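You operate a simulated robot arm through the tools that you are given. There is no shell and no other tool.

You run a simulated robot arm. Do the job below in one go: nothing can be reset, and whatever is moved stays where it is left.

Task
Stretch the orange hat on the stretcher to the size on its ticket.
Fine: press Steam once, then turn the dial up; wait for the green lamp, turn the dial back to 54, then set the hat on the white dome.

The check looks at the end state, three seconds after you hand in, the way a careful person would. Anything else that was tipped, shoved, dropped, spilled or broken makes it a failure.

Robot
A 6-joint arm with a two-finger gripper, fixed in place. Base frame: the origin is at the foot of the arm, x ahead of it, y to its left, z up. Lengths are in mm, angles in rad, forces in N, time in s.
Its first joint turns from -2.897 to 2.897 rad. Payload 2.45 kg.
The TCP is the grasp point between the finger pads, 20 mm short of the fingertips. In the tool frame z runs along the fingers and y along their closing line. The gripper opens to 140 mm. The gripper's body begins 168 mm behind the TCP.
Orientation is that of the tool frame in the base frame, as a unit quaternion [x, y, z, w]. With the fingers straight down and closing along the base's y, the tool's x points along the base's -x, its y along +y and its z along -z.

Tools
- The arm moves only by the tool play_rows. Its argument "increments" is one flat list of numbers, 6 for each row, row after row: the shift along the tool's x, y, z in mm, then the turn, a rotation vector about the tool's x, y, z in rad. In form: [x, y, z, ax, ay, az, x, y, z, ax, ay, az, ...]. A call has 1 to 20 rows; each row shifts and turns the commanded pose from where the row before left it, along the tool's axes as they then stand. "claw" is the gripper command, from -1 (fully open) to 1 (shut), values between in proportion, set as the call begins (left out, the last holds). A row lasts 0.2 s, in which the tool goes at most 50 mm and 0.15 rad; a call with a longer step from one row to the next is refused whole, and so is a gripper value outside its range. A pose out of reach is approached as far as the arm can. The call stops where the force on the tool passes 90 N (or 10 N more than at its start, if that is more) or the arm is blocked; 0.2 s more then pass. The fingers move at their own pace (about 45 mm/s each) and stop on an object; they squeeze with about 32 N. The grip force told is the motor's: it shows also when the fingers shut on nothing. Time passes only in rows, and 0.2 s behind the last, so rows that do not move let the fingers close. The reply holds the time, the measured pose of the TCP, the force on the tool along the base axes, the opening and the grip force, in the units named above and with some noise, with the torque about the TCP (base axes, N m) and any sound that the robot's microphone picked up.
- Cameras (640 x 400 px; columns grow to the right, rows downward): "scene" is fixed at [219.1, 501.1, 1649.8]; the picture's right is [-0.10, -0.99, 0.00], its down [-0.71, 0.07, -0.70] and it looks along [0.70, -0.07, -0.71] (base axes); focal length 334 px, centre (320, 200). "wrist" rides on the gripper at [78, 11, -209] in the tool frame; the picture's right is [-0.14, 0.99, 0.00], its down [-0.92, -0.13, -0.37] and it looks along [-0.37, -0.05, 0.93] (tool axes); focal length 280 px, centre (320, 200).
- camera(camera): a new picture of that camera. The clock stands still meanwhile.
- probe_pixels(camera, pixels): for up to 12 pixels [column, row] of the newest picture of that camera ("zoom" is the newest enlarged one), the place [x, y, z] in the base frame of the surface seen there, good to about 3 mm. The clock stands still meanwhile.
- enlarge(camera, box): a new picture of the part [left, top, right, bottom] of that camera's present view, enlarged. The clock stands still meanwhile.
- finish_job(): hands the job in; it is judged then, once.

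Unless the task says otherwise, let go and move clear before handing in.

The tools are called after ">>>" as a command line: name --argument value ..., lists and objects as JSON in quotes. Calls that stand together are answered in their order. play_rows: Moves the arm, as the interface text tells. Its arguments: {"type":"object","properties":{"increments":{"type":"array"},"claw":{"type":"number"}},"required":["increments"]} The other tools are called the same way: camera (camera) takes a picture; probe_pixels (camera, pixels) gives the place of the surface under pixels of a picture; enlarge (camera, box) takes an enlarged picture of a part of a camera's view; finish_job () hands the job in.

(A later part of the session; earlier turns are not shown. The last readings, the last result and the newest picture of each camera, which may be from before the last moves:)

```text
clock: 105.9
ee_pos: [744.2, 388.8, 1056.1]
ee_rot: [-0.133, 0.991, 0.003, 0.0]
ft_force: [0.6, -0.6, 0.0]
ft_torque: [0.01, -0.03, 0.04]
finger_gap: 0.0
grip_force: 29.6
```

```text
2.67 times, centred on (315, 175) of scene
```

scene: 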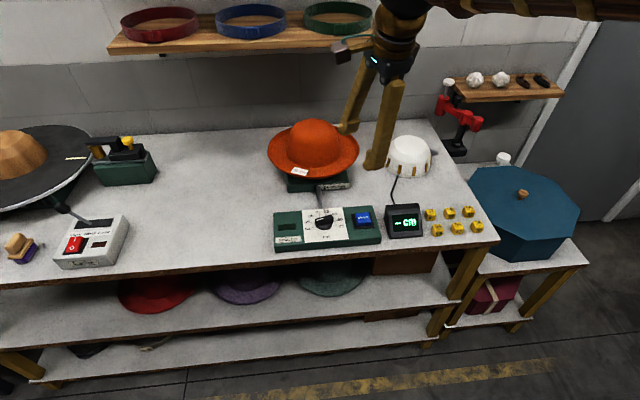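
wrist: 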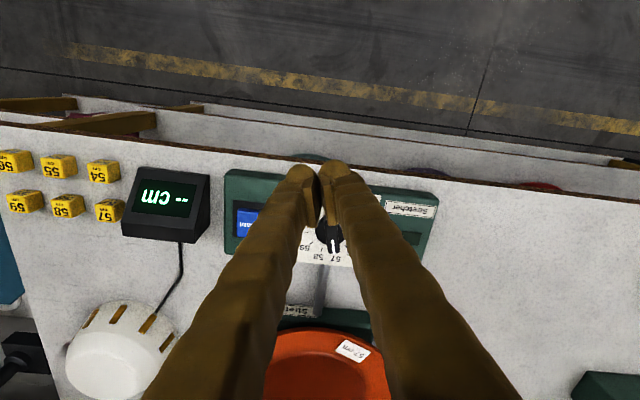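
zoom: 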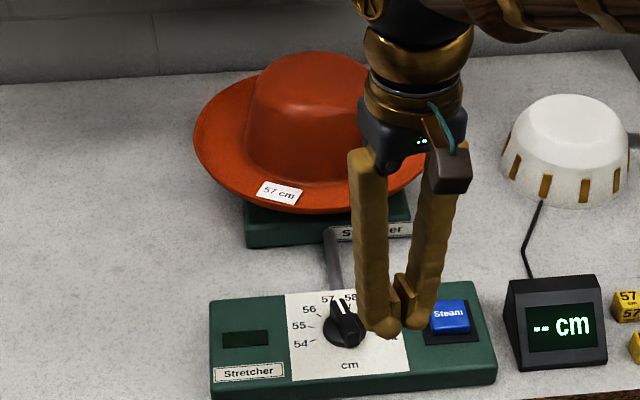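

Steam has now stopped and the lamp is still dark. I'll keep waiting.

>>> play_rows --increments '[0, 0, 0, 0, 0, 0, 0, 0, 0, 0, 0, 0, 0, 0, 0, 0, 0, 0, 0, 0, 0, 0, 0, 0, 0, 0, 0, 0, 0, 0, 0, 0, 0, 0, 0, 0, 0, 0, 0, 0, 0, 0, 0, 0, 0, 0, 0, 0, 0, 0, 0, 0, 0, 0, 0, 0, 0, 0, 0, 0, 0, 0, 0, 0, 0, 0, 0, 0, 0, 0, 0, 0, 0, 0, 0, 0, 0, 0, 0, 0, 0, 0, 0, 0, 0, 0, 0, 0, 0, 0, 0, 0, 0, 0, 0, 0, 0, 0, 0, 0, 0, 0, 0, 0, 0, 0, 0, 0, 0, 0, 0, 0, 0, 0, 0, 0, 0, 0, 0, 0]'

>>> enlarge --camera "scene" --box '[255, 100, 375, 250]'

```text
clock: 110.1
ee_pos: [744.5, 387.8, 1056.9]
ee_rot: [-0.132, 0.991, 0.002, 0.001]
ft_force: [0.6, 0.8, 0.4]
ft_torque: [0.03, 0.01, 0.0]
finger_gap: 0.0
grip_force: 29.1
```

```text
2.67 times, centred on (315, 175) of scene
```

zoom: 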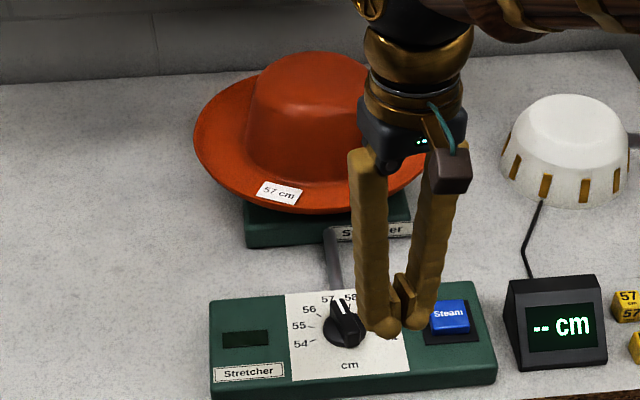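

The hat looks damp-dark and the lamp is still off. I'll wait longer.

>>> play_rows --increments '[0, 0, 0, 0, 0, 0, 0, 0, 0, 0, 0, 0, 0, 0, 0, 0, 0, 0, 0, 0, 0, 0, 0, 0, 0, 0, 0, 0, 0, 0, 0, 0, 0, 0, 0, 0, 0, 0, 0, 0, 0, 0, 0, 0, 0, 0, 0, 0, 0, 0, 0, 0, 0, 0, 0, 0, 0, 0, 0, 0, 0, 0, 0, 0, 0, 0, 0, 0, 0, 0, 0, 0, 0, 0, 0, 0, 0, 0, 0, 0, 0, 0, 0, 0, 0, 0, 0, 0, 0, 0, 0, 0, 0, 0, 0, 0, 0, 0, 0, 0, 0, 0, 0, 0, 0, 0, 0, 0, 0, 0, 0, 0, 0, 0, 0, 0, 0, 0, 0, 0]'

>>> enlarge --camera "scene" --box '[255, 100, 375, 250]'

```text
clock: 114.3
ee_pos: [744.8, 388.1, 1057.2]
ee_rot: [-0.132, 0.991, 0.001, 0.001]
ft_force: [-0.6, -1.3, 0.5]
ft_torque: [-0.01, 0.03, 0.01]
finger_gap: 0.0
grip_force: 29.2
```

```text
2.67 times, centred on (315, 175) of scene
```

zoom: 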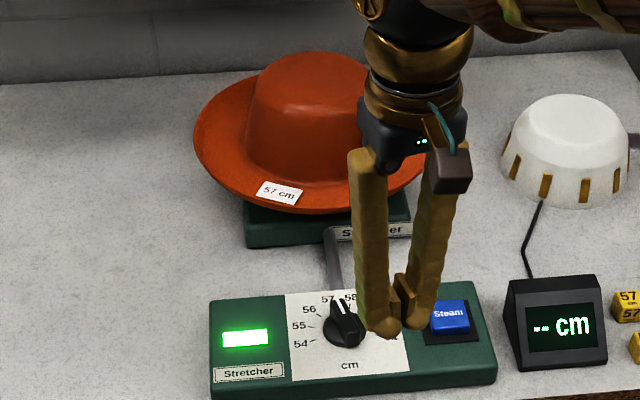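

The green lamp is on. Now I'll turn the dial back to 54, starting by going over the knob with open fingers at the same angle.

>>> play_rows --increments '[-38.5, 0.6, 15, 0, 0, 0, -38.5, 0.6, 15, 0, 0, 0, -38.5, 0.6, 15, 0, 0, 0, 0, 0, 20, 0, 0, 0, 0, 0, 20, 0, 0, 0, 0, 0, 0, 0, 0, 0]' --claw 0.43

>>> enlarge --camera "wrist" --box '[240, 90, 420, 250]'

```text
clock: 115.7
ee_pos: [854.6, 420.7, 968.7]
ee_rot: [-0.132, 0.991, 0.002, 0.001]
ft_force: [0.2, -0.7, 0.0]
ft_torque: [-0.02, 0.01, -0.01]
finger_gap: 39.8
grip_force: 0.1
```

```text
2.50 times, centred on (330, 170) of wrist
```

zoom: 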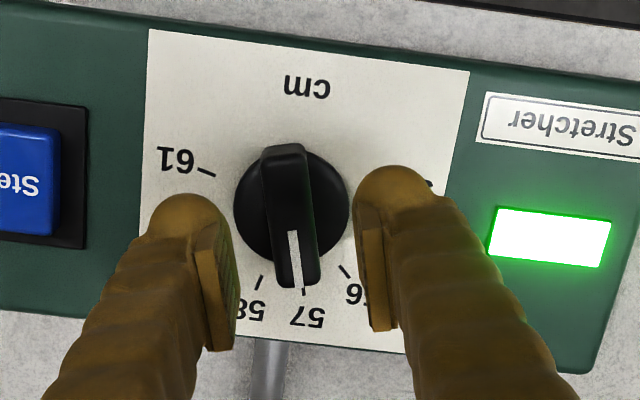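

Aligned with the bar at 57. I'll descend a bit deeper than before and close.

>>> play_rows --increments '[0, 0, 14, 0, 0, 0, -0.3, -0.3, 14, 0, 0, 0, 0, 0, 10.5, 0, 0, 0, 0, 0, 0, 0, 0, 0]'

>>> play_rows --increments '[0, 0, 0, 0, 0, 0, 0, 0, 0, 0, 0, 0, 0, 0, 0, 0, 0, 0]' --claw 1

```text
clock: 116.7
ee_pos: [853.7, 421.3, 932.9]
ee_rot: [-0.132, 0.991, 0.002, 0.001]
ft_force: [-1.2, 0.0, 0.7]
ft_torque: [0.01, 0.01, 0.04]
finger_gap: 39.9
grip_force: 0.2
```

```text
clock: 117.5
ee_pos: [854.4, 420.1, 932.8]
ee_rot: [-0.132, 0.991, 0.002, -0.001]
ft_force: [1.4, -9.6, -2.7]
ft_torque: [-0.09, -0.09, -0.02]
finger_gap: 17.1
grip_force: 36.3
```

Well centred (about 10 N). I'll turn back toward 54 in stages.

>>> play_rows --increments '[0, -0.4, 0, 0, 0, -0.13, 0, 0, 0, 0, 0, -0.13, 0, 0, 0, 0, 0, -0.13, 0, 0, 0, 0, 0, -0.13]'

```text
clock: 118.5
ee_pos: [855.2, 419.5, 933.1]
ee_rot: [-0.383, 0.924, 0.001, 0.002]
ft_force: [18.6, -27.2, -1.5]
ft_torque: [-0.31, -0.18, -0.03]
finger_gap: 16.8
grip_force: 42.7
```

>>> play_rows --increments '[0.3, -1.8, 0, 0, 0, 0, 0, 0, 0, 0, 0, -0.13, 0, 0, 0, 0, 0, -0.13, 0, 0, 0, 0, 0, -0.13]'

```text
clock: 119.5
ee_pos: [856.0, 418.9, 933.6]
ee_rot: [-0.555, 0.832, 0.002, 0.002]
ft_force: [8.2, -10.6, -3.2]
ft_torque: [-0.22, 0.01, -0.01]
finger_gap: 17.1
grip_force: 42.2
```

>>> play_rows --increments '[0.4, -0.7, 0, 0, 0, 0, 0, 0, 0, 0, 0, -0.13, 0, 0, 0, 0, 0, -0.13, 0, 0, 0, 0, 0, -0.13]'

```text
clock: 120.5
ee_pos: [855.6, 418.7, 933.1]
ee_rot: [-0.706, 0.708, 0.001, 0.001]
ft_force: [13.5, -4.5, -13.4]
ft_torque: [0.13, -0.14, -0.03]
finger_gap: 16.8
grip_force: 42.9
```

The bar is now at about 89.8°; 15° more to 54.

>>> play_rows --increments '[0.2, -0.8, 0.5, 0, 0, 0, 0, 0, 0, 0, 0, -0.13, 0, 0, 0, 0, 0, -0.13, 0, 0, 0, 0, 0, 0]'

>>> enlarge --camera "wrist" --box '[240, 90, 420, 250]'

```text
clock: 121.5
ee_pos: [856.6, 418.7, 933.4]
ee_rot: [0.792, -0.611, -0.001, -0.001]
ft_force: [17.4, 3.6, -7.8]
ft_torque: [0.02, -0.15, -0.02]
finger_gap: 16.9
grip_force: 42.7
```

```text
2.50 times, centred on (330, 170) of wrist
```

zoom: 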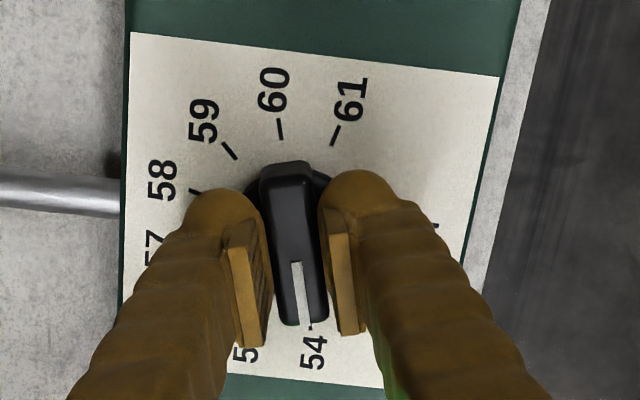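

The bar is at 104.7°, so the dial is at 54.0 and the pointer lines up with the 54 tick. I'll release and rise straight up.

>>> play_rows --increments '[0, 0, 0, 0, 0, 0, 0, 0, 0, 0, 0, 0, 0, 0, -15, 0, 0, 0, 0, 0, -30, 0, 0, 0, 0, 0, -40, 0, 0, 0, 0, 0, -40, 0, 0, 0, 0, 0, -40, 0, 0, 0, 0, 0, -40, 0, 0, 0, 0, 0, -40, 0, 0, 0, 0, 0, 0, 0, 0, 0]' --claw 0.43

>>> camera --camera "scene"

>>> enlarge --camera "scene" --box '[260, 100, 420, 260]'

>>> camera --camera "wrist"

```text
clock: 123.7
ee_pos: [855.5, 417.9, 1179.9]
ee_rot: [0.792, -0.611, -0.001, -0.002]
ft_force: [0.9, -0.1, -1.0]
ft_torque: [0.01, 0.0, 0.0]
finger_gap: 39.9
grip_force: 0.0
```

```text
taken
```

scene: 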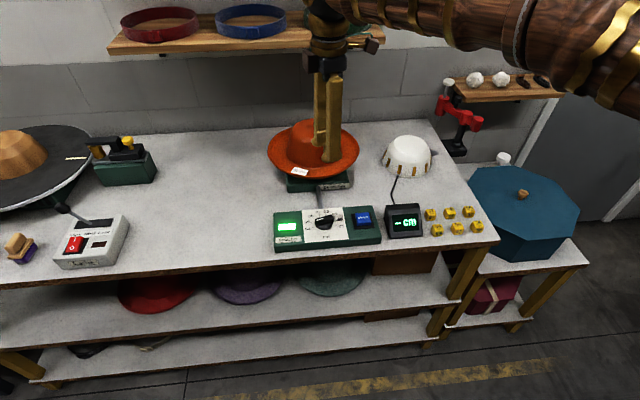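

```text
2.50 times, centred on (340, 180) of scene
```

zoom: 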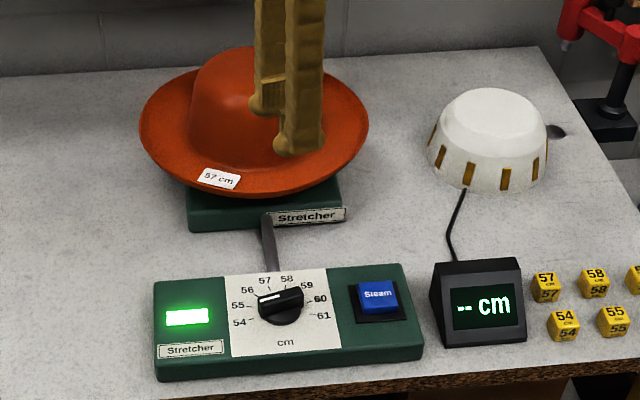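

```text
taken
```

wrist: 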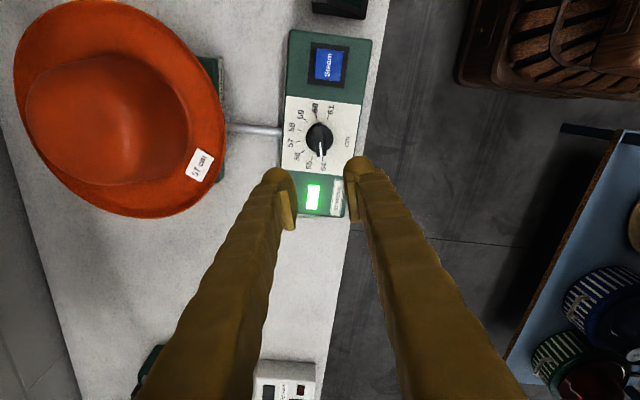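

The dial reads 54, the lamp is on and the hat is undisturbed. Before picking the hat up, I'll measure the dome, gauge, dice and hat.

>>> probe_pixels --camera "zoom" --pixels '[[490, 95], [450, 105], [530, 110], [490, 120], [432, 160], [545, 165], [490, 188], [450, 182], [520, 185], [555, 132], [490, 150], [470, 175]]'

>>> probe_pixels --camera "scene" --pixels '[[404, 205], [390, 205], [418, 205], [430, 212], [450, 210], [470, 209], [436, 228], [456, 225], [476, 224], [395, 190], [412, 180], [432, 153]]'

>>> probe_pixels --camera "scene" --pixels '[[267, 155], [270, 165], [285, 174], [300, 178], [340, 174], [356, 163], [359, 150], [350, 137], [275, 140], [300, 128], [295, 150], [300, 172]]'

```text
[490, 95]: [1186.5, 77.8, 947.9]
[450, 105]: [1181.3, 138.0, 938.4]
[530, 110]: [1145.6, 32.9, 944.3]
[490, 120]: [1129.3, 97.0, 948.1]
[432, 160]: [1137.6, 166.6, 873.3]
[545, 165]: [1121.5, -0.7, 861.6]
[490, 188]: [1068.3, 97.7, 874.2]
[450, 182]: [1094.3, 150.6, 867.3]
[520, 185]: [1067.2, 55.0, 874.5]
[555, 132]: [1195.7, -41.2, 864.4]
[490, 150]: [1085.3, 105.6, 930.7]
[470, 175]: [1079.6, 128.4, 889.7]
```

```text
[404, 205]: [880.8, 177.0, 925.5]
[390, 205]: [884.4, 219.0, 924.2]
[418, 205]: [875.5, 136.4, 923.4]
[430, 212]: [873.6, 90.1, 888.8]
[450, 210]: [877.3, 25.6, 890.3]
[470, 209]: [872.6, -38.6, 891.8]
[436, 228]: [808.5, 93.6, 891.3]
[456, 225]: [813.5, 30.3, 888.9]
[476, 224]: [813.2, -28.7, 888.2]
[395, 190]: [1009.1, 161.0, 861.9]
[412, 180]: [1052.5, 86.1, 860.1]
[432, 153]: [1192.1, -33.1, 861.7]
```

```text
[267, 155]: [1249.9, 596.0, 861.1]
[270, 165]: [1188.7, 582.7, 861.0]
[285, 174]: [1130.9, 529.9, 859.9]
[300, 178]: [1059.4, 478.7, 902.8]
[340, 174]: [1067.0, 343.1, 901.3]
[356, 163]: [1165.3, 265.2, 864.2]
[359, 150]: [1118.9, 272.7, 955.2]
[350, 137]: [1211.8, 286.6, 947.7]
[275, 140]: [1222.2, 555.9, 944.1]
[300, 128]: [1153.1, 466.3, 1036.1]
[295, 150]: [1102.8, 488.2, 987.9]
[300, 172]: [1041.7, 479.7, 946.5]
```

The dome's axis is near (1150,77), its top is at z≈948 and its base radius about 91. Dice sit at z≈890 and the display top at 925, so I have to watch the gripper body there. First I'll spin the tool back to the earlier roll (closing line at 24°) and move back.

>>> play_rows --increments '[0, 0, 0, 0, 0, 0.149, 0, 0, 0, 0, 0, 0.149, 0, 0, 0, 0, 0, 0.149, 0, 0, 0, 0, 0, 0.149, 0, 0, 0, 0, 0, 0.149, 0, 0, 0, 0, 0, 0.149, 0, 0, 0, 0, 0, 0.149, 0, 0, 0, 0, 0, 0.149, 0, 0, 0, 0, 0, 0.149, 0, 0, 0, 0, 0, 0.149, 0, 0, 0, 0, 0, 0.149, 0, 0, 0, 0, 0, 0.149, 0, 0, 0, 0, 0, 0.149, 0, 0, 0, 0, 0, 0.149, 0, 0, 0, 0, 0, 0.149, 0, 0, 0, 0, 0, 0.149, 0, 0, 0, 0, 0, 0.149, 0, 0, 0, 0, 0, 0.149, 0, 0, 0, 0, 0, 0.149, 0, 0, 0, 0, 0, 0.149]'

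```text
clock: 127.9
ee_pos: [856.2, 416.5, 1179.4]
ee_rot: [0.547, 0.837, 0.001, -0.001]
ft_force: [-0.2, 0.5, -0.2]
ft_torque: [0.02, 0.03, -0.01]
finger_gap: 39.8
grip_force: 0.1
```

>>> play_rows --increments '[-7.3, -22.9, -13.9, 0, 0, 0, -7.3, -22.9, -13.9, 0, 0, 0, -7.3, -22.9, -13.9, 0, 0, 0, -7.3, -22.9, -13.9, 0, 0, 0, 0, 0, 0, -0.1375, 0, 0, 0, 0, 0, -0.1375, 0, 0, 0, 0, 0, -0.1375, 0, 0, 0, 0, 0, -0.1375, 0, 0, 0, 0, 0, -0.1375, 0, 0, 0, 0, 0, -0.1375, 0, 0, 0, 0, 0, -0.1375, 0, 0, 0, 0, 0, 0, 0, 0]'

>>> camera --camera "scene"

```text
clock: 130.5
ee_pos: [782.5, 353.9, 1232.9]
ee_rot: [0.485, 0.742, 0.389, 0.252]
ft_force: [-0.1, 0.4, -0.2]
ft_torque: [-0.02, 0.01, 0.01]
finger_gap: 39.7
grip_force: 0.0
```

```text
taken
```

scene: 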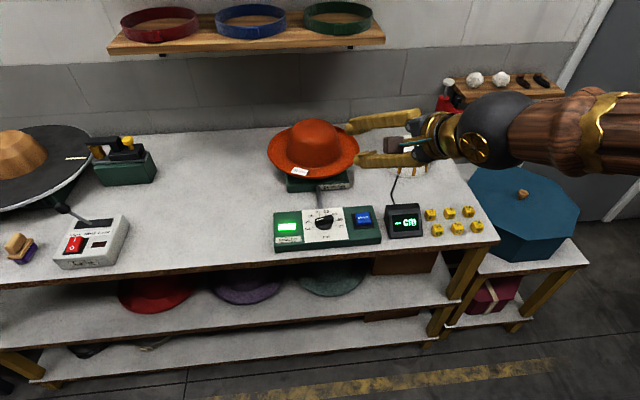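

The hat is in clear view now, so I'll measure its pose before crossing the singularity.

>>> enlarge --camera "scene" --box '[255, 105, 375, 195]'

>>> probe_pixels --camera "zoom" --pixels '[[70, 280], [80, 240], [100, 330], [200, 380], [300, 385], [420, 345], [500, 300], [535, 260], [545, 215], [510, 160], [300, 110], [310, 150]]'

>>> probe_pixels --camera "zoom" --pixels '[[74, 270], [76, 290], [90, 320], [130, 352], [170, 370], [250, 384], [350, 372], [450, 335], [548, 230], [540, 200], [95, 215], [250, 130]]'

```text
4.44 times, centred on (315, 150) of scene
```

zoom: 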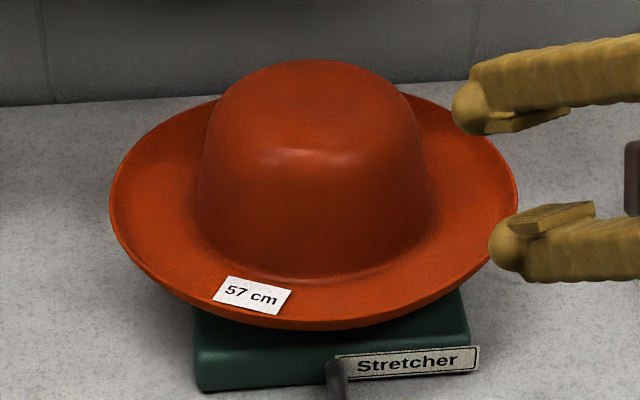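

```text
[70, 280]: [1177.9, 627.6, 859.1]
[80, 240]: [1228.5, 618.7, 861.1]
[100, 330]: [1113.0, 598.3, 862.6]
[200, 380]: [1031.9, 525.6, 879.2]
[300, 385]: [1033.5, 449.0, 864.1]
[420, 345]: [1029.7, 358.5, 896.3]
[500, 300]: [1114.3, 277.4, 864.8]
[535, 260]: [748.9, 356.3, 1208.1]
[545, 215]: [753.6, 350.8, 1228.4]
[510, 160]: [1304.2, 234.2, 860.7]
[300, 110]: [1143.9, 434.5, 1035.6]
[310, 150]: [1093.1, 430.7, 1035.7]
```

```text
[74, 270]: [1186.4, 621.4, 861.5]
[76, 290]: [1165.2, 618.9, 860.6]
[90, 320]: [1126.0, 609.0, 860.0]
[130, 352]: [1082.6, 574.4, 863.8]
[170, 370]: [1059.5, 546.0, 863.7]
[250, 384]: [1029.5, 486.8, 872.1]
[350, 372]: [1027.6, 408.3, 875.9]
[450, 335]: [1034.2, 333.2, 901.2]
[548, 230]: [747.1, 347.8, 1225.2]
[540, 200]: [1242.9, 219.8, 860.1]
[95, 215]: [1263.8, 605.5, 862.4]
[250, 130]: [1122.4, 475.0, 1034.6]
```

>>> probe_pixels --camera "zoom" --pixels '[[112, 200], [113, 220], [130, 255], [160, 285], [200, 306], [260, 320], [300, 324], [400, 302], [450, 278], [515, 195], [500, 160], [135, 150]]'

>>> probe_pixels --camera "zoom" --pixels '[[115, 185], [200, 105], [440, 102], [485, 140], [516, 185], [510, 215], [330, 320], [360, 313], [230, 312], [180, 295], [250, 255], [420, 240]]'

```text
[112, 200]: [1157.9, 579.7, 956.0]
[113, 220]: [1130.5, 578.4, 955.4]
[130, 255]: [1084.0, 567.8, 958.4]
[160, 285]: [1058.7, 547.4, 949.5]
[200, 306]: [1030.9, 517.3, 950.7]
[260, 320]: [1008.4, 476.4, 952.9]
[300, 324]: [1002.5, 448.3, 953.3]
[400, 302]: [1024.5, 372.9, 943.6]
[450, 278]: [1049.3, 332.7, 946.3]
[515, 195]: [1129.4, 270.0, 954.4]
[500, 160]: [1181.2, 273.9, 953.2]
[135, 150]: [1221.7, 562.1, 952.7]
```

```text
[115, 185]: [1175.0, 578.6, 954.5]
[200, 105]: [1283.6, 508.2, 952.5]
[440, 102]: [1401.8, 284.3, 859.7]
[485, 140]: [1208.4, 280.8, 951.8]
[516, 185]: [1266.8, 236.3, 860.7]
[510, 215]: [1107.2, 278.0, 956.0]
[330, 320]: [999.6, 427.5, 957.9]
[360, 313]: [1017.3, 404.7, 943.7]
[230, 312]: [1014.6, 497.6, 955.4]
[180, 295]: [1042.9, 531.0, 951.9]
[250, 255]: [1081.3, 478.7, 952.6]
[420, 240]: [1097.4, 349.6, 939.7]
```

The hat on the stretcher is level, with its edge at z≈955 and centre about (1149,425). I'll descend toward its front in the arm's plane to cross the singularity.

>>> play_rows --increments '[-2, -13.7, 24.8, 0, 0, 0, -2, -13.7, 24.8, 0, 0, 0, -2, -13.7, 24.8, 0, 0, 0, -2, -13.7, 24.8, 0, 0, 0, -2, -13.7, 24.8, 0, 0, 0, -2, -13.7, 24.8, 0, 0, 0, -2, -13.7, 24.8, 0, 0, 0, 0, 0, 0, 0, 0, 0]' --claw 0.486

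>>> camera --camera "scene"

```text
clock: 132.3
ee_pos: [858.3, 381.6, 1105.4]
ee_rot: [0.48, 0.744, 0.388, 0.255]
ft_force: [-0.5, -0.4, -1.1]
ft_torque: [0.04, 0.03, 0.04]
finger_gap: 36.3
grip_force: 0.1
out of reach, approached as far as the arm can: row 3, 4, 5, 6
```

```text
taken
```

scene: 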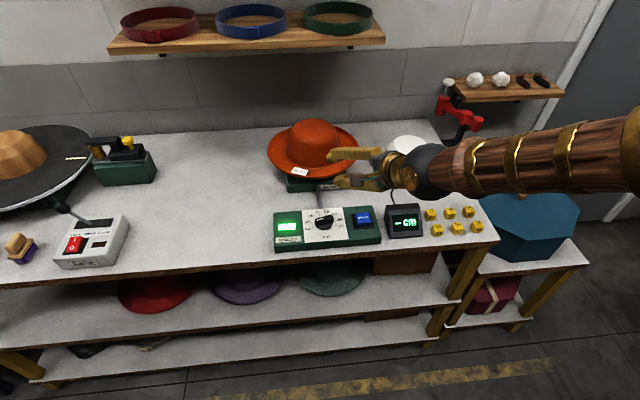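

>>> play_rows --increments '[0, -17.8, 12.3, 0, 0, 0, 0, -17.8, 12.3, 0, 0, 0, 0, -17.8, 12.3, 0, 0, 0, 0, 0, 0, -0.11, 0, 0, 0, 0, 0, -0.11, 0, 0, 0, 0, 0, -0.105, 0, 0, 0, 0, 0, 0, -0.1, 0.0287, 0, 0, 0, 0, -0.1, 0.0287, 0, 0, 0, 0, 0, 0]'

>>> camera --camera "scene"

>>> camera --camera "wrist"

```text
clock: 134.3
ee_pos: [857.3, 381.5, 1038.3]
ee_rot: [0.505, 0.621, 0.466, 0.378]
ft_force: [0.4, 0.9, -0.3]
ft_torque: [-0.02, -0.04, -0.03]
finger_gap: 35.9
grip_force: 0.1
```

```text
taken
```

scene: 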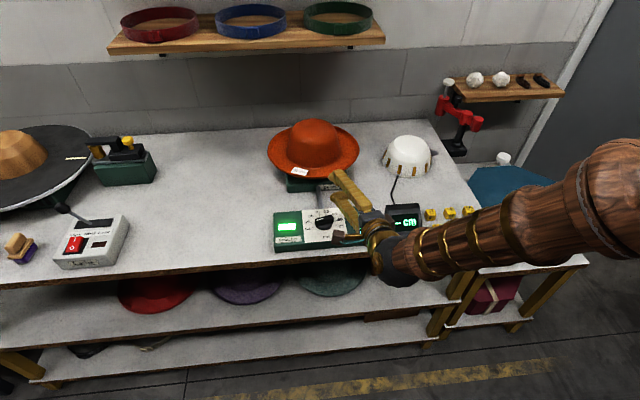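

```text
taken
```

wrist: 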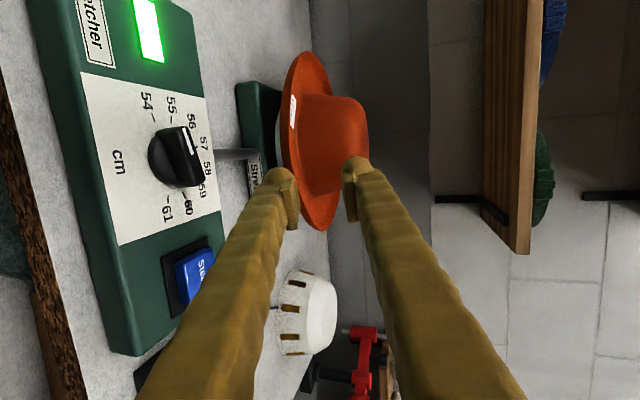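

The tool is at yaw 12° and pitch 16°. I'll move to the pre-grasp line in front of the brim.

>>> play_rows --increments '[-4.4, -12.4, 19.4, 0, 0, 0, -4.4, -12.4, 19.4, 0, 0, 0, -4.4, -12.4, 19.4, 0, 0, 0, -4.4, -12.4, 19.4, 0, 0, 0, 0, 0, 0, 0, 0, 0]'

>>> enlarge --camera "scene" --box '[250, 105, 410, 265]'

>>> enlarge --camera "wrist" --box '[200, 40, 440, 260]'

```text
clock: 135.5
ee_pos: [921.2, 377.5, 970.6]
ee_rot: [0.505, 0.62, 0.467, 0.377]
ft_force: [0.5, 0.4, 0.4]
ft_torque: [0.0, 0.01, 0.0]
finger_gap: 35.9
grip_force: 0.1
```

```text
2.50 times, centred on (330, 185) of scene
```

zoom: 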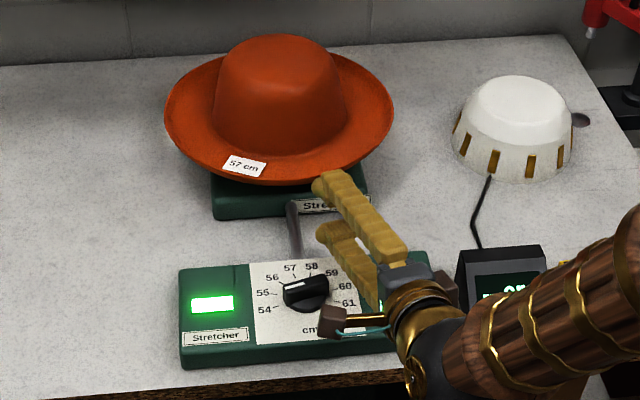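

```text
1.82 times, centred on (320, 150) of wrist
```

zoom: 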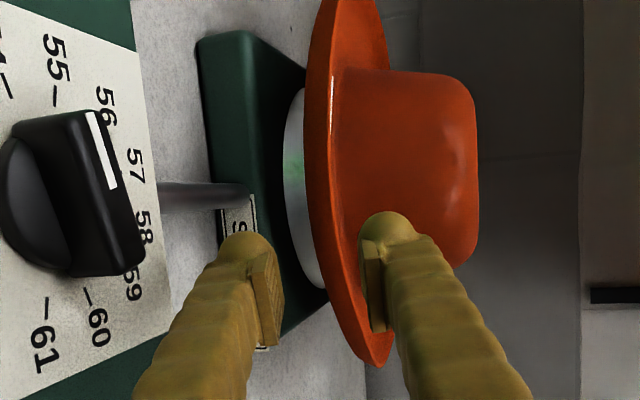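

The brim is lined up between the fingers. I'll slide in along the tool axis, watching forces.

>>> play_rows --increments '[0, 0, 16, 0, 0, 0, 0, 0, 16, 0, 0, 0, 0, 0, 16, 0, 0, 0, 0, 0, 16, 0, 0, 0, 0, -0.5, 10, 0, 0, 0, 0, 0, 0, 0, 0, 0]'

>>> enlarge --camera "scene" --box '[250, 105, 410, 265]'

>>> enlarge --camera "wrist" --box '[200, 40, 440, 260]'

```text
clock: 136.9
ee_pos: [988.6, 390.6, 948.8]
ee_rot: [0.504, 0.621, 0.467, 0.377]
ft_force: [-0.1, 0.6, 0.5]
ft_torque: [0.0, 0.02, 0.0]
finger_gap: 35.8
grip_force: 0.1
```

```text
2.50 times, centred on (330, 185) of scene
```

zoom: 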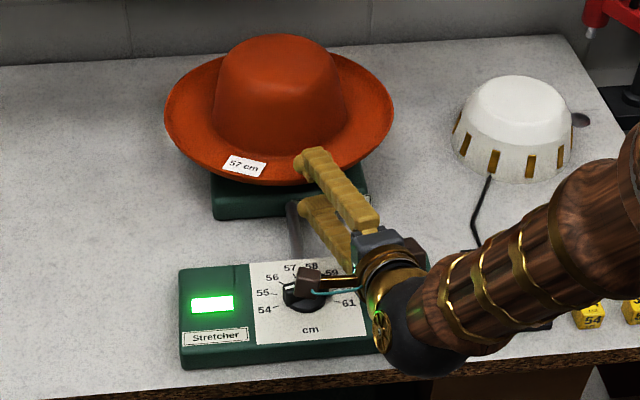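

```text
1.82 times, centred on (320, 150) of wrist
```

zoom: 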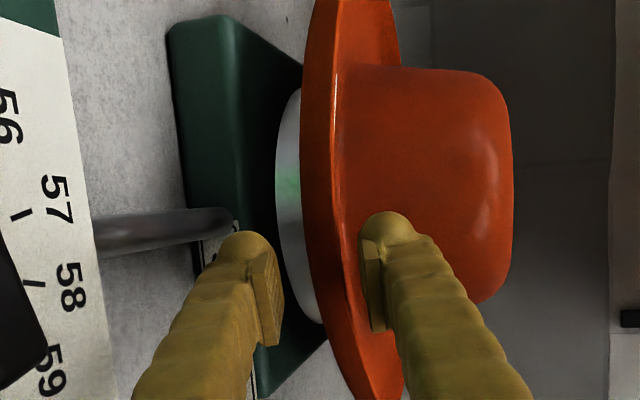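

No contact. I'll advance the last 26 mm.

>>> play_rows --increments '[0, 0, 10, 0, 0, 0, 0, 0, 10, 0, 0, 0, 0, 0, 6, 0, 0, 0, 0, 0, 0, 0, 0, 0]'

>>> enlarge --camera "scene" --box '[250, 105, 410, 265]'

>>> enlarge --camera "wrist" --box '[200, 40, 440, 260]'

```text
clock: 137.9
ee_pos: [1013.7, 396.4, 941.5]
ee_rot: [0.505, 0.621, 0.467, 0.377]
ft_force: [0.8, 0.1, -0.1]
ft_torque: [0.0, 0.05, -0.01]
finger_gap: 36.0
grip_force: 0.1
```

```text
2.50 times, centred on (330, 185) of scene
```

zoom: 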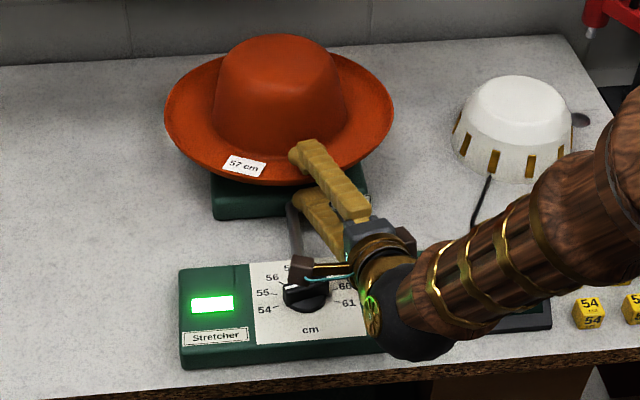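

```text
1.82 times, centred on (320, 150) of wrist
```

zoom: 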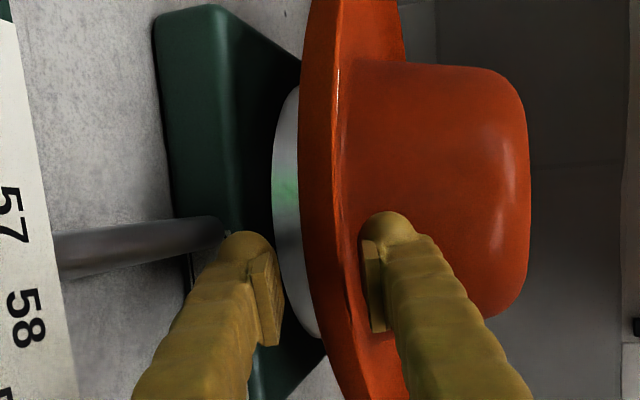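

Positioned with the brim between the fingers and no forces. I'll close to grip the brim.

>>> play_rows --increments '[0, 0, 0, 0, 0, 0, 0, 0, 0, 0, 0, 0, 0, 0, 0, 0, 0, 0, 0, 0, 0, 0, 0, 0]' --claw 1

>>> enlarge --camera "scene" --box '[250, 105, 410, 265]'

```text
clock: 138.9
ee_pos: [1014.6, 395.6, 941.9]
ee_rot: [0.505, 0.62, 0.467, 0.377]
ft_force: [1.0, -1.1, 1.4]
ft_torque: [0.24, -0.13, -0.19]
finger_gap: 25.9
grip_force: 32.2
```

```text
2.50 times, centred on (330, 185) of scene
```

zoom: 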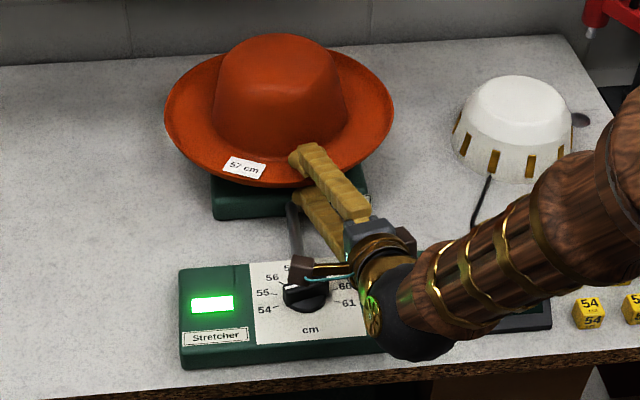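

Gripped at 25.9 mm. I'll lift straight up in small steps and watch the hat.

>>> play_rows --increments '[0, 6.7, -2, 0, 0, 0, 0, 9.6, -2.8, 0, 0, 0, 0, 9.6, -2.8, 0, 0, 0, 0, 9.6, -2.8, 0, 0, 0, 0, 0, 0, 0, 0, 0]'

>>> enlarge --camera "scene" --box '[250, 85, 410, 245]'

>>> camera --camera "wrist"

```text
clock: 140.1
ee_pos: [1014.6, 394.5, 977.9]
ee_rot: [0.505, 0.62, 0.467, 0.378]
ft_force: [0.6, 0.0, -1.8]
ft_torque: [-0.02, 0.2, 0.04]
finger_gap: 25.6
grip_force: 31.6
```

```text
2.50 times, centred on (330, 165) of scene
```

zoom: 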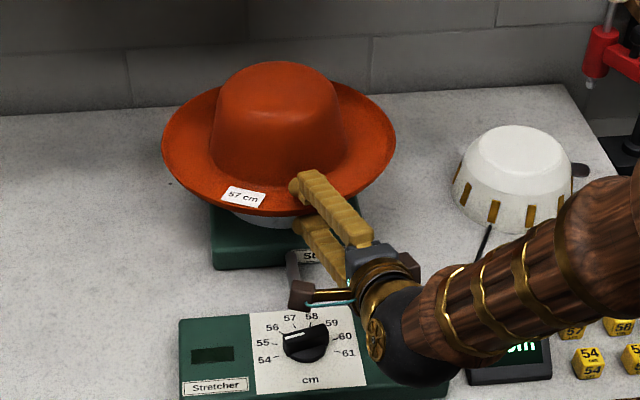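

```text
taken
```

wrist: 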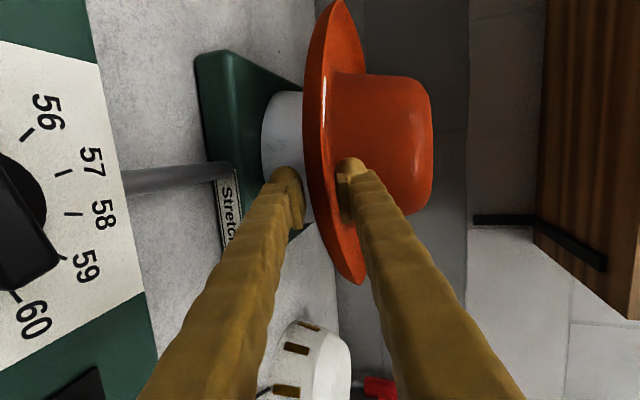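

The hat is rising cleanly off the cone and the lamp went out as it left. I'll keep lifting while easing the pitch up a bit.

>>> play_rows --increments '[0, 11.5, -3.4, -0.015, 0, 0, 0, 11.5, -3.4, -0.015, 0, 0, 0, 11.5, -3.3, -0.015, 0, 0, 0, 11.5, -3.2, -0.015, 0, 0, 0, 11.5, -3.1, -0.015, 0, 0, 0, 11.6, -3, -0.015, 0, 0, 0, 11.6, -3, -0.015, 0, 0, 0, 0, 0, 0, 0, 0]'

>>> enlarge --camera "scene" --box '[250, 65, 410, 225]'

>>> camera --camera "wrist"

```text
clock: 141.9
ee_pos: [1010.7, 395.3, 1062.2]
ee_rot: [0.484, 0.594, 0.499, 0.404]
ft_force: [-0.4, 0.4, -1.2]
ft_torque: [-0.03, 0.17, 0.01]
finger_gap: 25.5
grip_force: 32.3
```

```text
2.50 times, centred on (330, 145) of scene
```

zoom: 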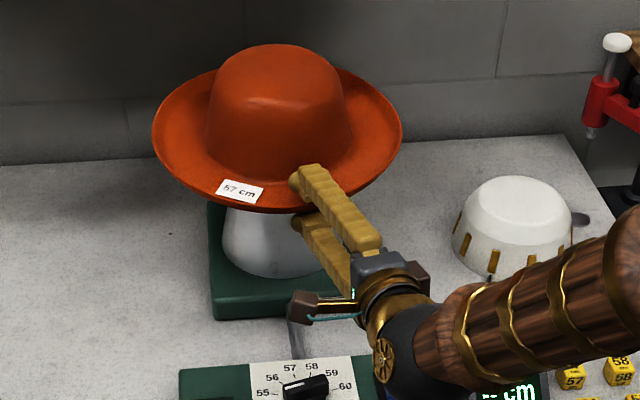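

```text
taken
```

wrist: 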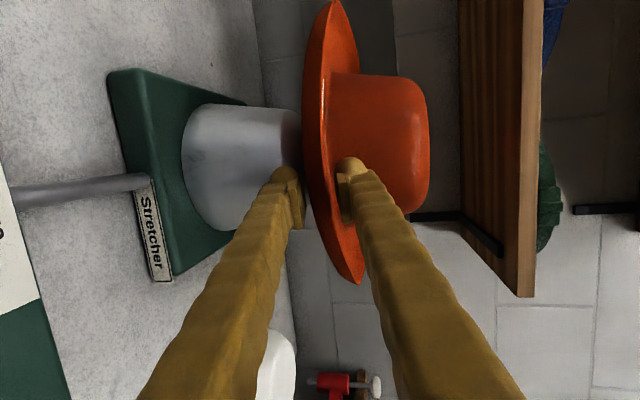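

>>> play_rows --increments '[0, 12, -2.2, 0, 0, 0, 0, 12, -2.2, 0, 0, 0, 0, 12, -2.2, 0, 0, 0, 0, 0, 0, 0, 0, 0]'

>>> enlarge --camera "scene" --box '[250, 50, 410, 210]'

>>> probe_pixels --camera "zoom" --pixels '[[152, 150], [155, 175], [180, 210], [170, 115], [402, 145], [400, 165], [380, 110], [350, 90], [280, 60], [280, 85], [250, 75], [310, 75]]'

```text
clock: 142.9
ee_pos: [1009.4, 395.5, 1100.1]
ee_rot: [0.484, 0.594, 0.499, 0.404]
ft_force: [-1.3, -1.0, -1.4]
ft_torque: [-0.07, 0.18, 0.0]
finger_gap: 25.3
grip_force: 31.9
```

```text
2.50 times, centred on (330, 130) of scene
```

zoom: 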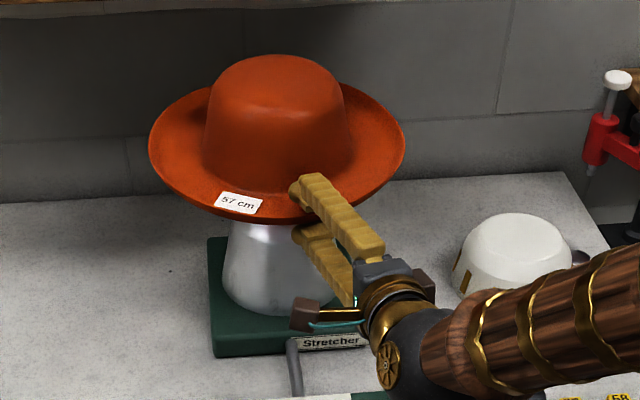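

```text
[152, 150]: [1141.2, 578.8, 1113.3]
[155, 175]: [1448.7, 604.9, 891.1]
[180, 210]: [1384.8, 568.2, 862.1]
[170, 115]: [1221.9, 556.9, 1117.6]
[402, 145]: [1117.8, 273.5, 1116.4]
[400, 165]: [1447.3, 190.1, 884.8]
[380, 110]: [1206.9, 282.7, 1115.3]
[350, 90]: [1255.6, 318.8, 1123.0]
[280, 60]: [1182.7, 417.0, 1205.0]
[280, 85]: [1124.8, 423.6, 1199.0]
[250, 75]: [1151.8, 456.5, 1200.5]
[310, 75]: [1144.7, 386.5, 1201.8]
```

The hat hangs nearly level (edge ≈1115, centre ≈141 mm ahead of the TCP) and the grip is steady. I'll measure the dome more precisely.

>>> enlarge --camera "scene" --box '[370, 120, 450, 190]'

>>> probe_pixels --camera "zoom" --pixels '[[120, 220], [110, 280], [150, 330], [200, 370], [260, 400], [330, 395], [420, 390], [470, 360], [490, 300], [250, 130], [300, 125], [400, 140]]'

```text
5.71 times, centred on (410, 155) of scene
```

zoom: 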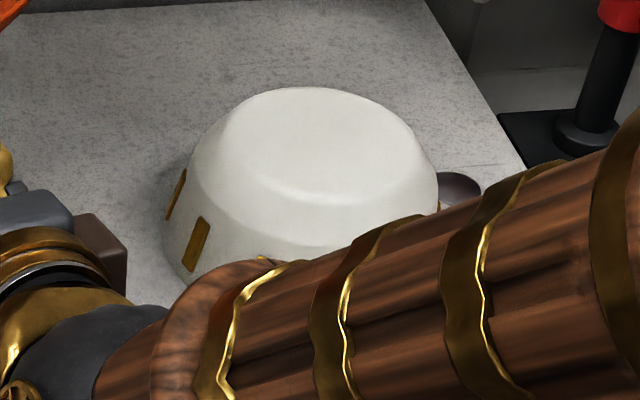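

```text
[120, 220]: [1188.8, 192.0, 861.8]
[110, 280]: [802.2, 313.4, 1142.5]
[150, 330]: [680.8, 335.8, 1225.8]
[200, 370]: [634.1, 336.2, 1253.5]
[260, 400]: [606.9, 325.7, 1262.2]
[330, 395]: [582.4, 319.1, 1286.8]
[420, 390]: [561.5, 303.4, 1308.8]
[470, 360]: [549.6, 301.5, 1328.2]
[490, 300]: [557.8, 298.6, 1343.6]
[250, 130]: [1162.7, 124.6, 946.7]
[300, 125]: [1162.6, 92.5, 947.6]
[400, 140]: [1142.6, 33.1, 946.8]
```

>>> probe_pixels --camera "zoom" --pixels '[[300, 90], [250, 96], [225, 120], [208, 150], [350, 95], [390, 112], [412, 140], [425, 170], [260, 175], [320, 200], [390, 190], [170, 230]]'

>>> probe_pixels --camera "zoom" --pixels '[[195, 180], [200, 240], [430, 200], [432, 180], [240, 260], [180, 265], [165, 245], [300, 240], [230, 220], [380, 215], [190, 265], [435, 205]]'

```text
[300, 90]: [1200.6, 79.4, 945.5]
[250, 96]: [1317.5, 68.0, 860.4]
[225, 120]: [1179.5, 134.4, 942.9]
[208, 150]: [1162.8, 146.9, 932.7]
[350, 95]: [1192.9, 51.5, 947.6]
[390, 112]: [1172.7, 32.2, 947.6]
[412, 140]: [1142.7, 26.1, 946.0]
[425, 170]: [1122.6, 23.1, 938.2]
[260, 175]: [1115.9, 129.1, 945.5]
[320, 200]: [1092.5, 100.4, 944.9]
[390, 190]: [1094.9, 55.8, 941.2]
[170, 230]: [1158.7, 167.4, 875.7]
```

```text
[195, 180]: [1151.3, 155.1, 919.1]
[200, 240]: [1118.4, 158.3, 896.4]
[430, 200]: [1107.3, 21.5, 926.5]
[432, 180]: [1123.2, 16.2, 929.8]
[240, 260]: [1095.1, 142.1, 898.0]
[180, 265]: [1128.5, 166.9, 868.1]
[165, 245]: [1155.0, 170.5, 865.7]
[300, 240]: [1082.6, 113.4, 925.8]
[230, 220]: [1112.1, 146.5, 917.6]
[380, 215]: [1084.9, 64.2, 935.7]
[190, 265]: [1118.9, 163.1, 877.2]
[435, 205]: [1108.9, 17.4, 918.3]
```

The dome axis is about (1148,81). I'll check the red clamp and the wall shelf on the right for clearance before swinging the hat over.

>>> probe_pixels --camera "scene" --pixels '[[460, 118], [448, 105], [475, 122], [448, 88], [460, 145], [455, 90], [500, 95], [445, 150], [503, 158], [520, 195]]'

>>> camera --camera "scene"

```text
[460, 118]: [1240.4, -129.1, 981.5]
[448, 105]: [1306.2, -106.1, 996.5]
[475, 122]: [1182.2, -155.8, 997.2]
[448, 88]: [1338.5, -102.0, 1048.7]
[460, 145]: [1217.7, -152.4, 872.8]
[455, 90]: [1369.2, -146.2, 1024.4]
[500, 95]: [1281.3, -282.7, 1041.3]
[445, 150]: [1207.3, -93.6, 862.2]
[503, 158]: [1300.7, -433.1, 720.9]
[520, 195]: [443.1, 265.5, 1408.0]
```

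```text
taken
```

scene: 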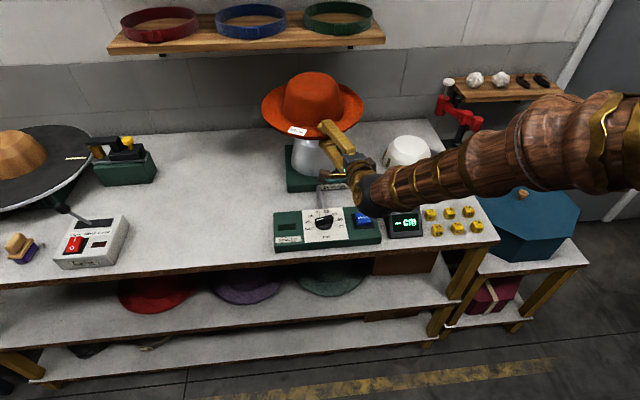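

Clearances are fine. I'll swing gently to the right toward the dome in stages.

>>> play_rows --increments '[0, 0, 0, 0, -0.028, 0.005, 0, 0, 0, 0, -0.028, 0.005, -8, -0.2, -1.2, 0, 0, 0, -14, -0.4, -2.2, 0, 0, 0, -15, -0.4, -2.2, 0, 0, 0, -15, -0.4, -2.2, 0, 0, 0, -15, -0.4, -2.2, 0, 0, 0, -15, -0.4, -2.2, 0, -0.028, 0.005, -15, -0.3, -1.8, 0, -0.028, 0.005, -15, -0.24, -1.4, 0, 0, 0, -15, -0.24, -1.4, 0, 0, 0, -15, -0.24, -1.4, 0, 0, 0, -15, -0.24, -1.4, 0, 0, 0, -15, -0.24, -1.4, 0, 0, 0, -15, -0.24, -1.4, 0, 0, 0, -12, -0.2, -1, 0, 0, 0, -7, -0.1, -0.6, 0, 0, 0, 0, 0, 0, 0, 0, 0]'

>>> camera --camera "scene"

>>> camera --camera "wrist"

```text
clock: 146.7
ee_pos: [1009.5, 188.0, 1100.6]
ee_rot: [0.517, 0.567, 0.476, 0.43]
ft_force: [-0.8, 0.3, -0.7]
ft_torque: [-0.03, 0.18, -0.02]
finger_gap: 23.8
grip_force: 31.7
```

```text
taken
```

scene: 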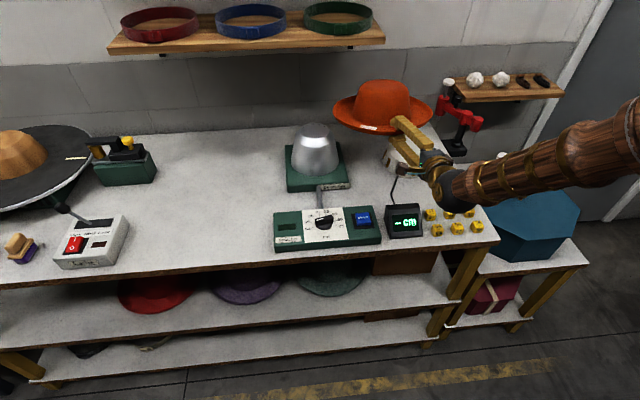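

```text
taken
```

wrist: 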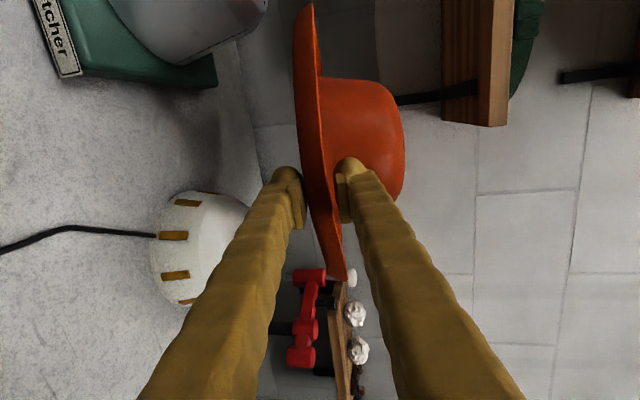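

The hat has settled flush with the fingers, as before, so it tilts with the tool at about 10° far-side-down. That's usable for setting it on the dome. I'll finish the swing and then measure alignment.

>>> play_rows --increments '[0, 0, 0, 0, -0.03, 0.005, 0, 0, 0, 0, -0.03, 0.005, -8, -0.1, -0.5, 0, 0, 0, -13, -0.1, -0.7, 0, 0, 0, -15, -0.1, -0.8, 0, 0, 0, -15, -0.1, -0.8, 0, 0, 0, -15, -0.1, -0.8, 0, 0, 0, -15, -0.1, -0.8, 0, 0, 0, -14, -0.1, -0.7, 0, 0, 0, -11, -0.1, -0.5, 0, 0, 0, -6, 0, -0.3, 0, 0, 0, 0, 0, 0, 0.035, 0, 0, 0, 0, 0, 0, 0, 0]'

>>> enlarge --camera "scene" --box '[350, 60, 510, 220]'

>>> camera --camera "wrist"

```text
clock: 149.5
ee_pos: [1008.9, 76.4, 1097.8]
ee_rot: [0.541, 0.559, 0.452, 0.436]
ft_force: [-0.1, -0.6, -0.9]
ft_torque: [0.01, 0.21, -0.02]
finger_gap: 24.2
grip_force: 31.9
```

```text
2.50 times, centred on (430, 140) of scene
```

zoom: 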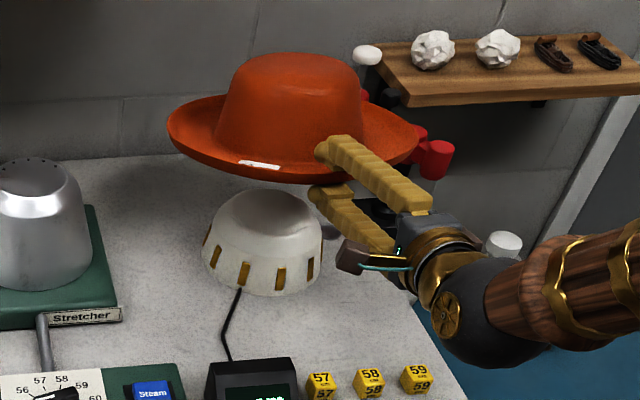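

```text
taken
```

wrist: 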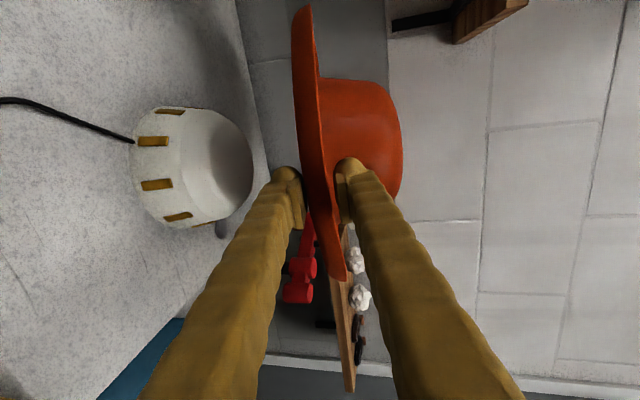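

The hat hangs over the dome. I'll measure the dome base ring and the hat edges now.

>>> probe_pixels --camera "wrist" --pixels '[[133, 150], [131, 170], [135, 190], [148, 212], [165, 224], [140, 130], [155, 112], [185, 150], [235, 160], [240, 140], [245, 175], [195, 226]]'

>>> probe_pixels --camera "zoom" --pixels '[[204, 255], [206, 270], [220, 283], [240, 292], [262, 295], [285, 292], [305, 283], [318, 268], [323, 250], [168, 120], [418, 140], [300, 70]]'

>>> probe_pixels --camera "zoom" --pixels '[[170, 130], [185, 150], [210, 163], [180, 100], [415, 150], [410, 120], [400, 108], [270, 62], [330, 62], [300, 90], [240, 80], [240, 170]]'

```text
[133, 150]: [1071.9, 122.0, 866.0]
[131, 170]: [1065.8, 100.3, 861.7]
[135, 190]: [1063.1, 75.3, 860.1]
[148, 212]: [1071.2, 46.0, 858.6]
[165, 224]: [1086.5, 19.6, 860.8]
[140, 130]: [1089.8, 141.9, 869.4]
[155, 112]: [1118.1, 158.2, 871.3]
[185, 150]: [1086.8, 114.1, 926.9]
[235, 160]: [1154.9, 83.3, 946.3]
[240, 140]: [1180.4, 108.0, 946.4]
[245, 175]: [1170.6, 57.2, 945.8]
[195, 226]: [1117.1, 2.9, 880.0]
```

```text
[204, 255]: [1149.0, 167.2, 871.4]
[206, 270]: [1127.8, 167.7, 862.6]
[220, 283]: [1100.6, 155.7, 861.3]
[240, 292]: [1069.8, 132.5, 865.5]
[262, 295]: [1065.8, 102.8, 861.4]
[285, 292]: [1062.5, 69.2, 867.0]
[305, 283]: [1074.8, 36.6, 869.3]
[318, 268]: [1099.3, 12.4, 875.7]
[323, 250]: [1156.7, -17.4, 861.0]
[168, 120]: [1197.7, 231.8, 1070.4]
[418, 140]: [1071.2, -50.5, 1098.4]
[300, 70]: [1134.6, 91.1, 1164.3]
```

```text
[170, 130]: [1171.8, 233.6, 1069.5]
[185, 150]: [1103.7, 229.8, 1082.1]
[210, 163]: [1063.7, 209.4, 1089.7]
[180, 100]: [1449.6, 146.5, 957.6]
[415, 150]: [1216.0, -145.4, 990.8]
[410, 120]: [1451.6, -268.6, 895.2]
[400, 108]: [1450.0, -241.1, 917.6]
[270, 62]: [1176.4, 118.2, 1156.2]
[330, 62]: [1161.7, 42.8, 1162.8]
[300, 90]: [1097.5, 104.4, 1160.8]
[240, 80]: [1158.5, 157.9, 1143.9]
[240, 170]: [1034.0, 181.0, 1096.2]
```

The dome is centred at (1148,82) with r≈86, and the hat centre is at about (1149,80), tilted 11° far-side-down with a 2° roll. I'll correct the roll, nudge 2 mm forward and lower toward the dome.

>>> play_rows --increments '[0, 0, 0, 0, 0, 0.036, 1, 0, 2, 0, 0, 0, 0, -8, 1.7, 0, 0, 0, 0, -11.5, 2.45, 0, 0, 0, 0, -11.5, 2.45, 0, 0, 0, 0, -11.5, 2.45, 0, 0, 0, 0, -11.5, 2.45, 0, 0, 0, 0, -11.5, 2.45, 0, 0, 0, 0, -11.5, 2.45, 0, 0, 0, 0, -11.5, 2.45, 0, 0, 0, 0, -11.5, 2.45, 0, 0, 0, 0, -8, 1.7, 0, 0, 0, 0, 0, 0, 0, 0, 0]'

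>>> enlarge --camera "scene" --box '[350, 80, 510, 240]'

>>> camera --camera "wrist"

```text
clock: 152.3
ee_pos: [1009.3, 82.8, 987.3]
ee_rot: [0.552, 0.549, 0.459, 0.428]
ft_force: [0.3, 0.6, -1.1]
ft_torque: [-0.01, 0.18, 0.01]
finger_gap: 24.2
grip_force: 31.8
```

```text
2.50 times, centred on (430, 160) of scene
```

zoom: 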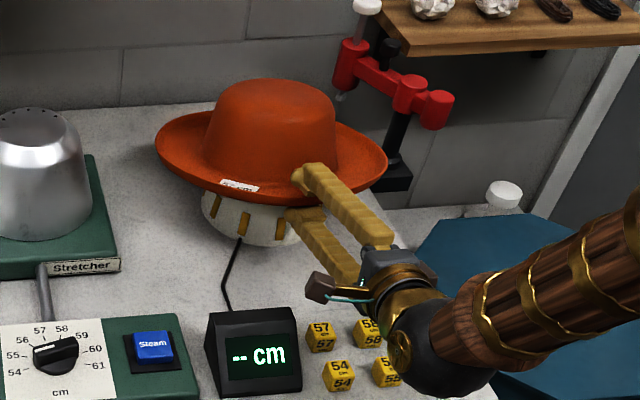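

```text
taken
```

wrist: 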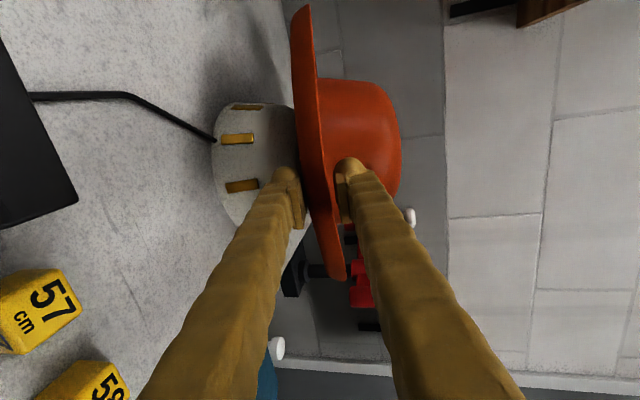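

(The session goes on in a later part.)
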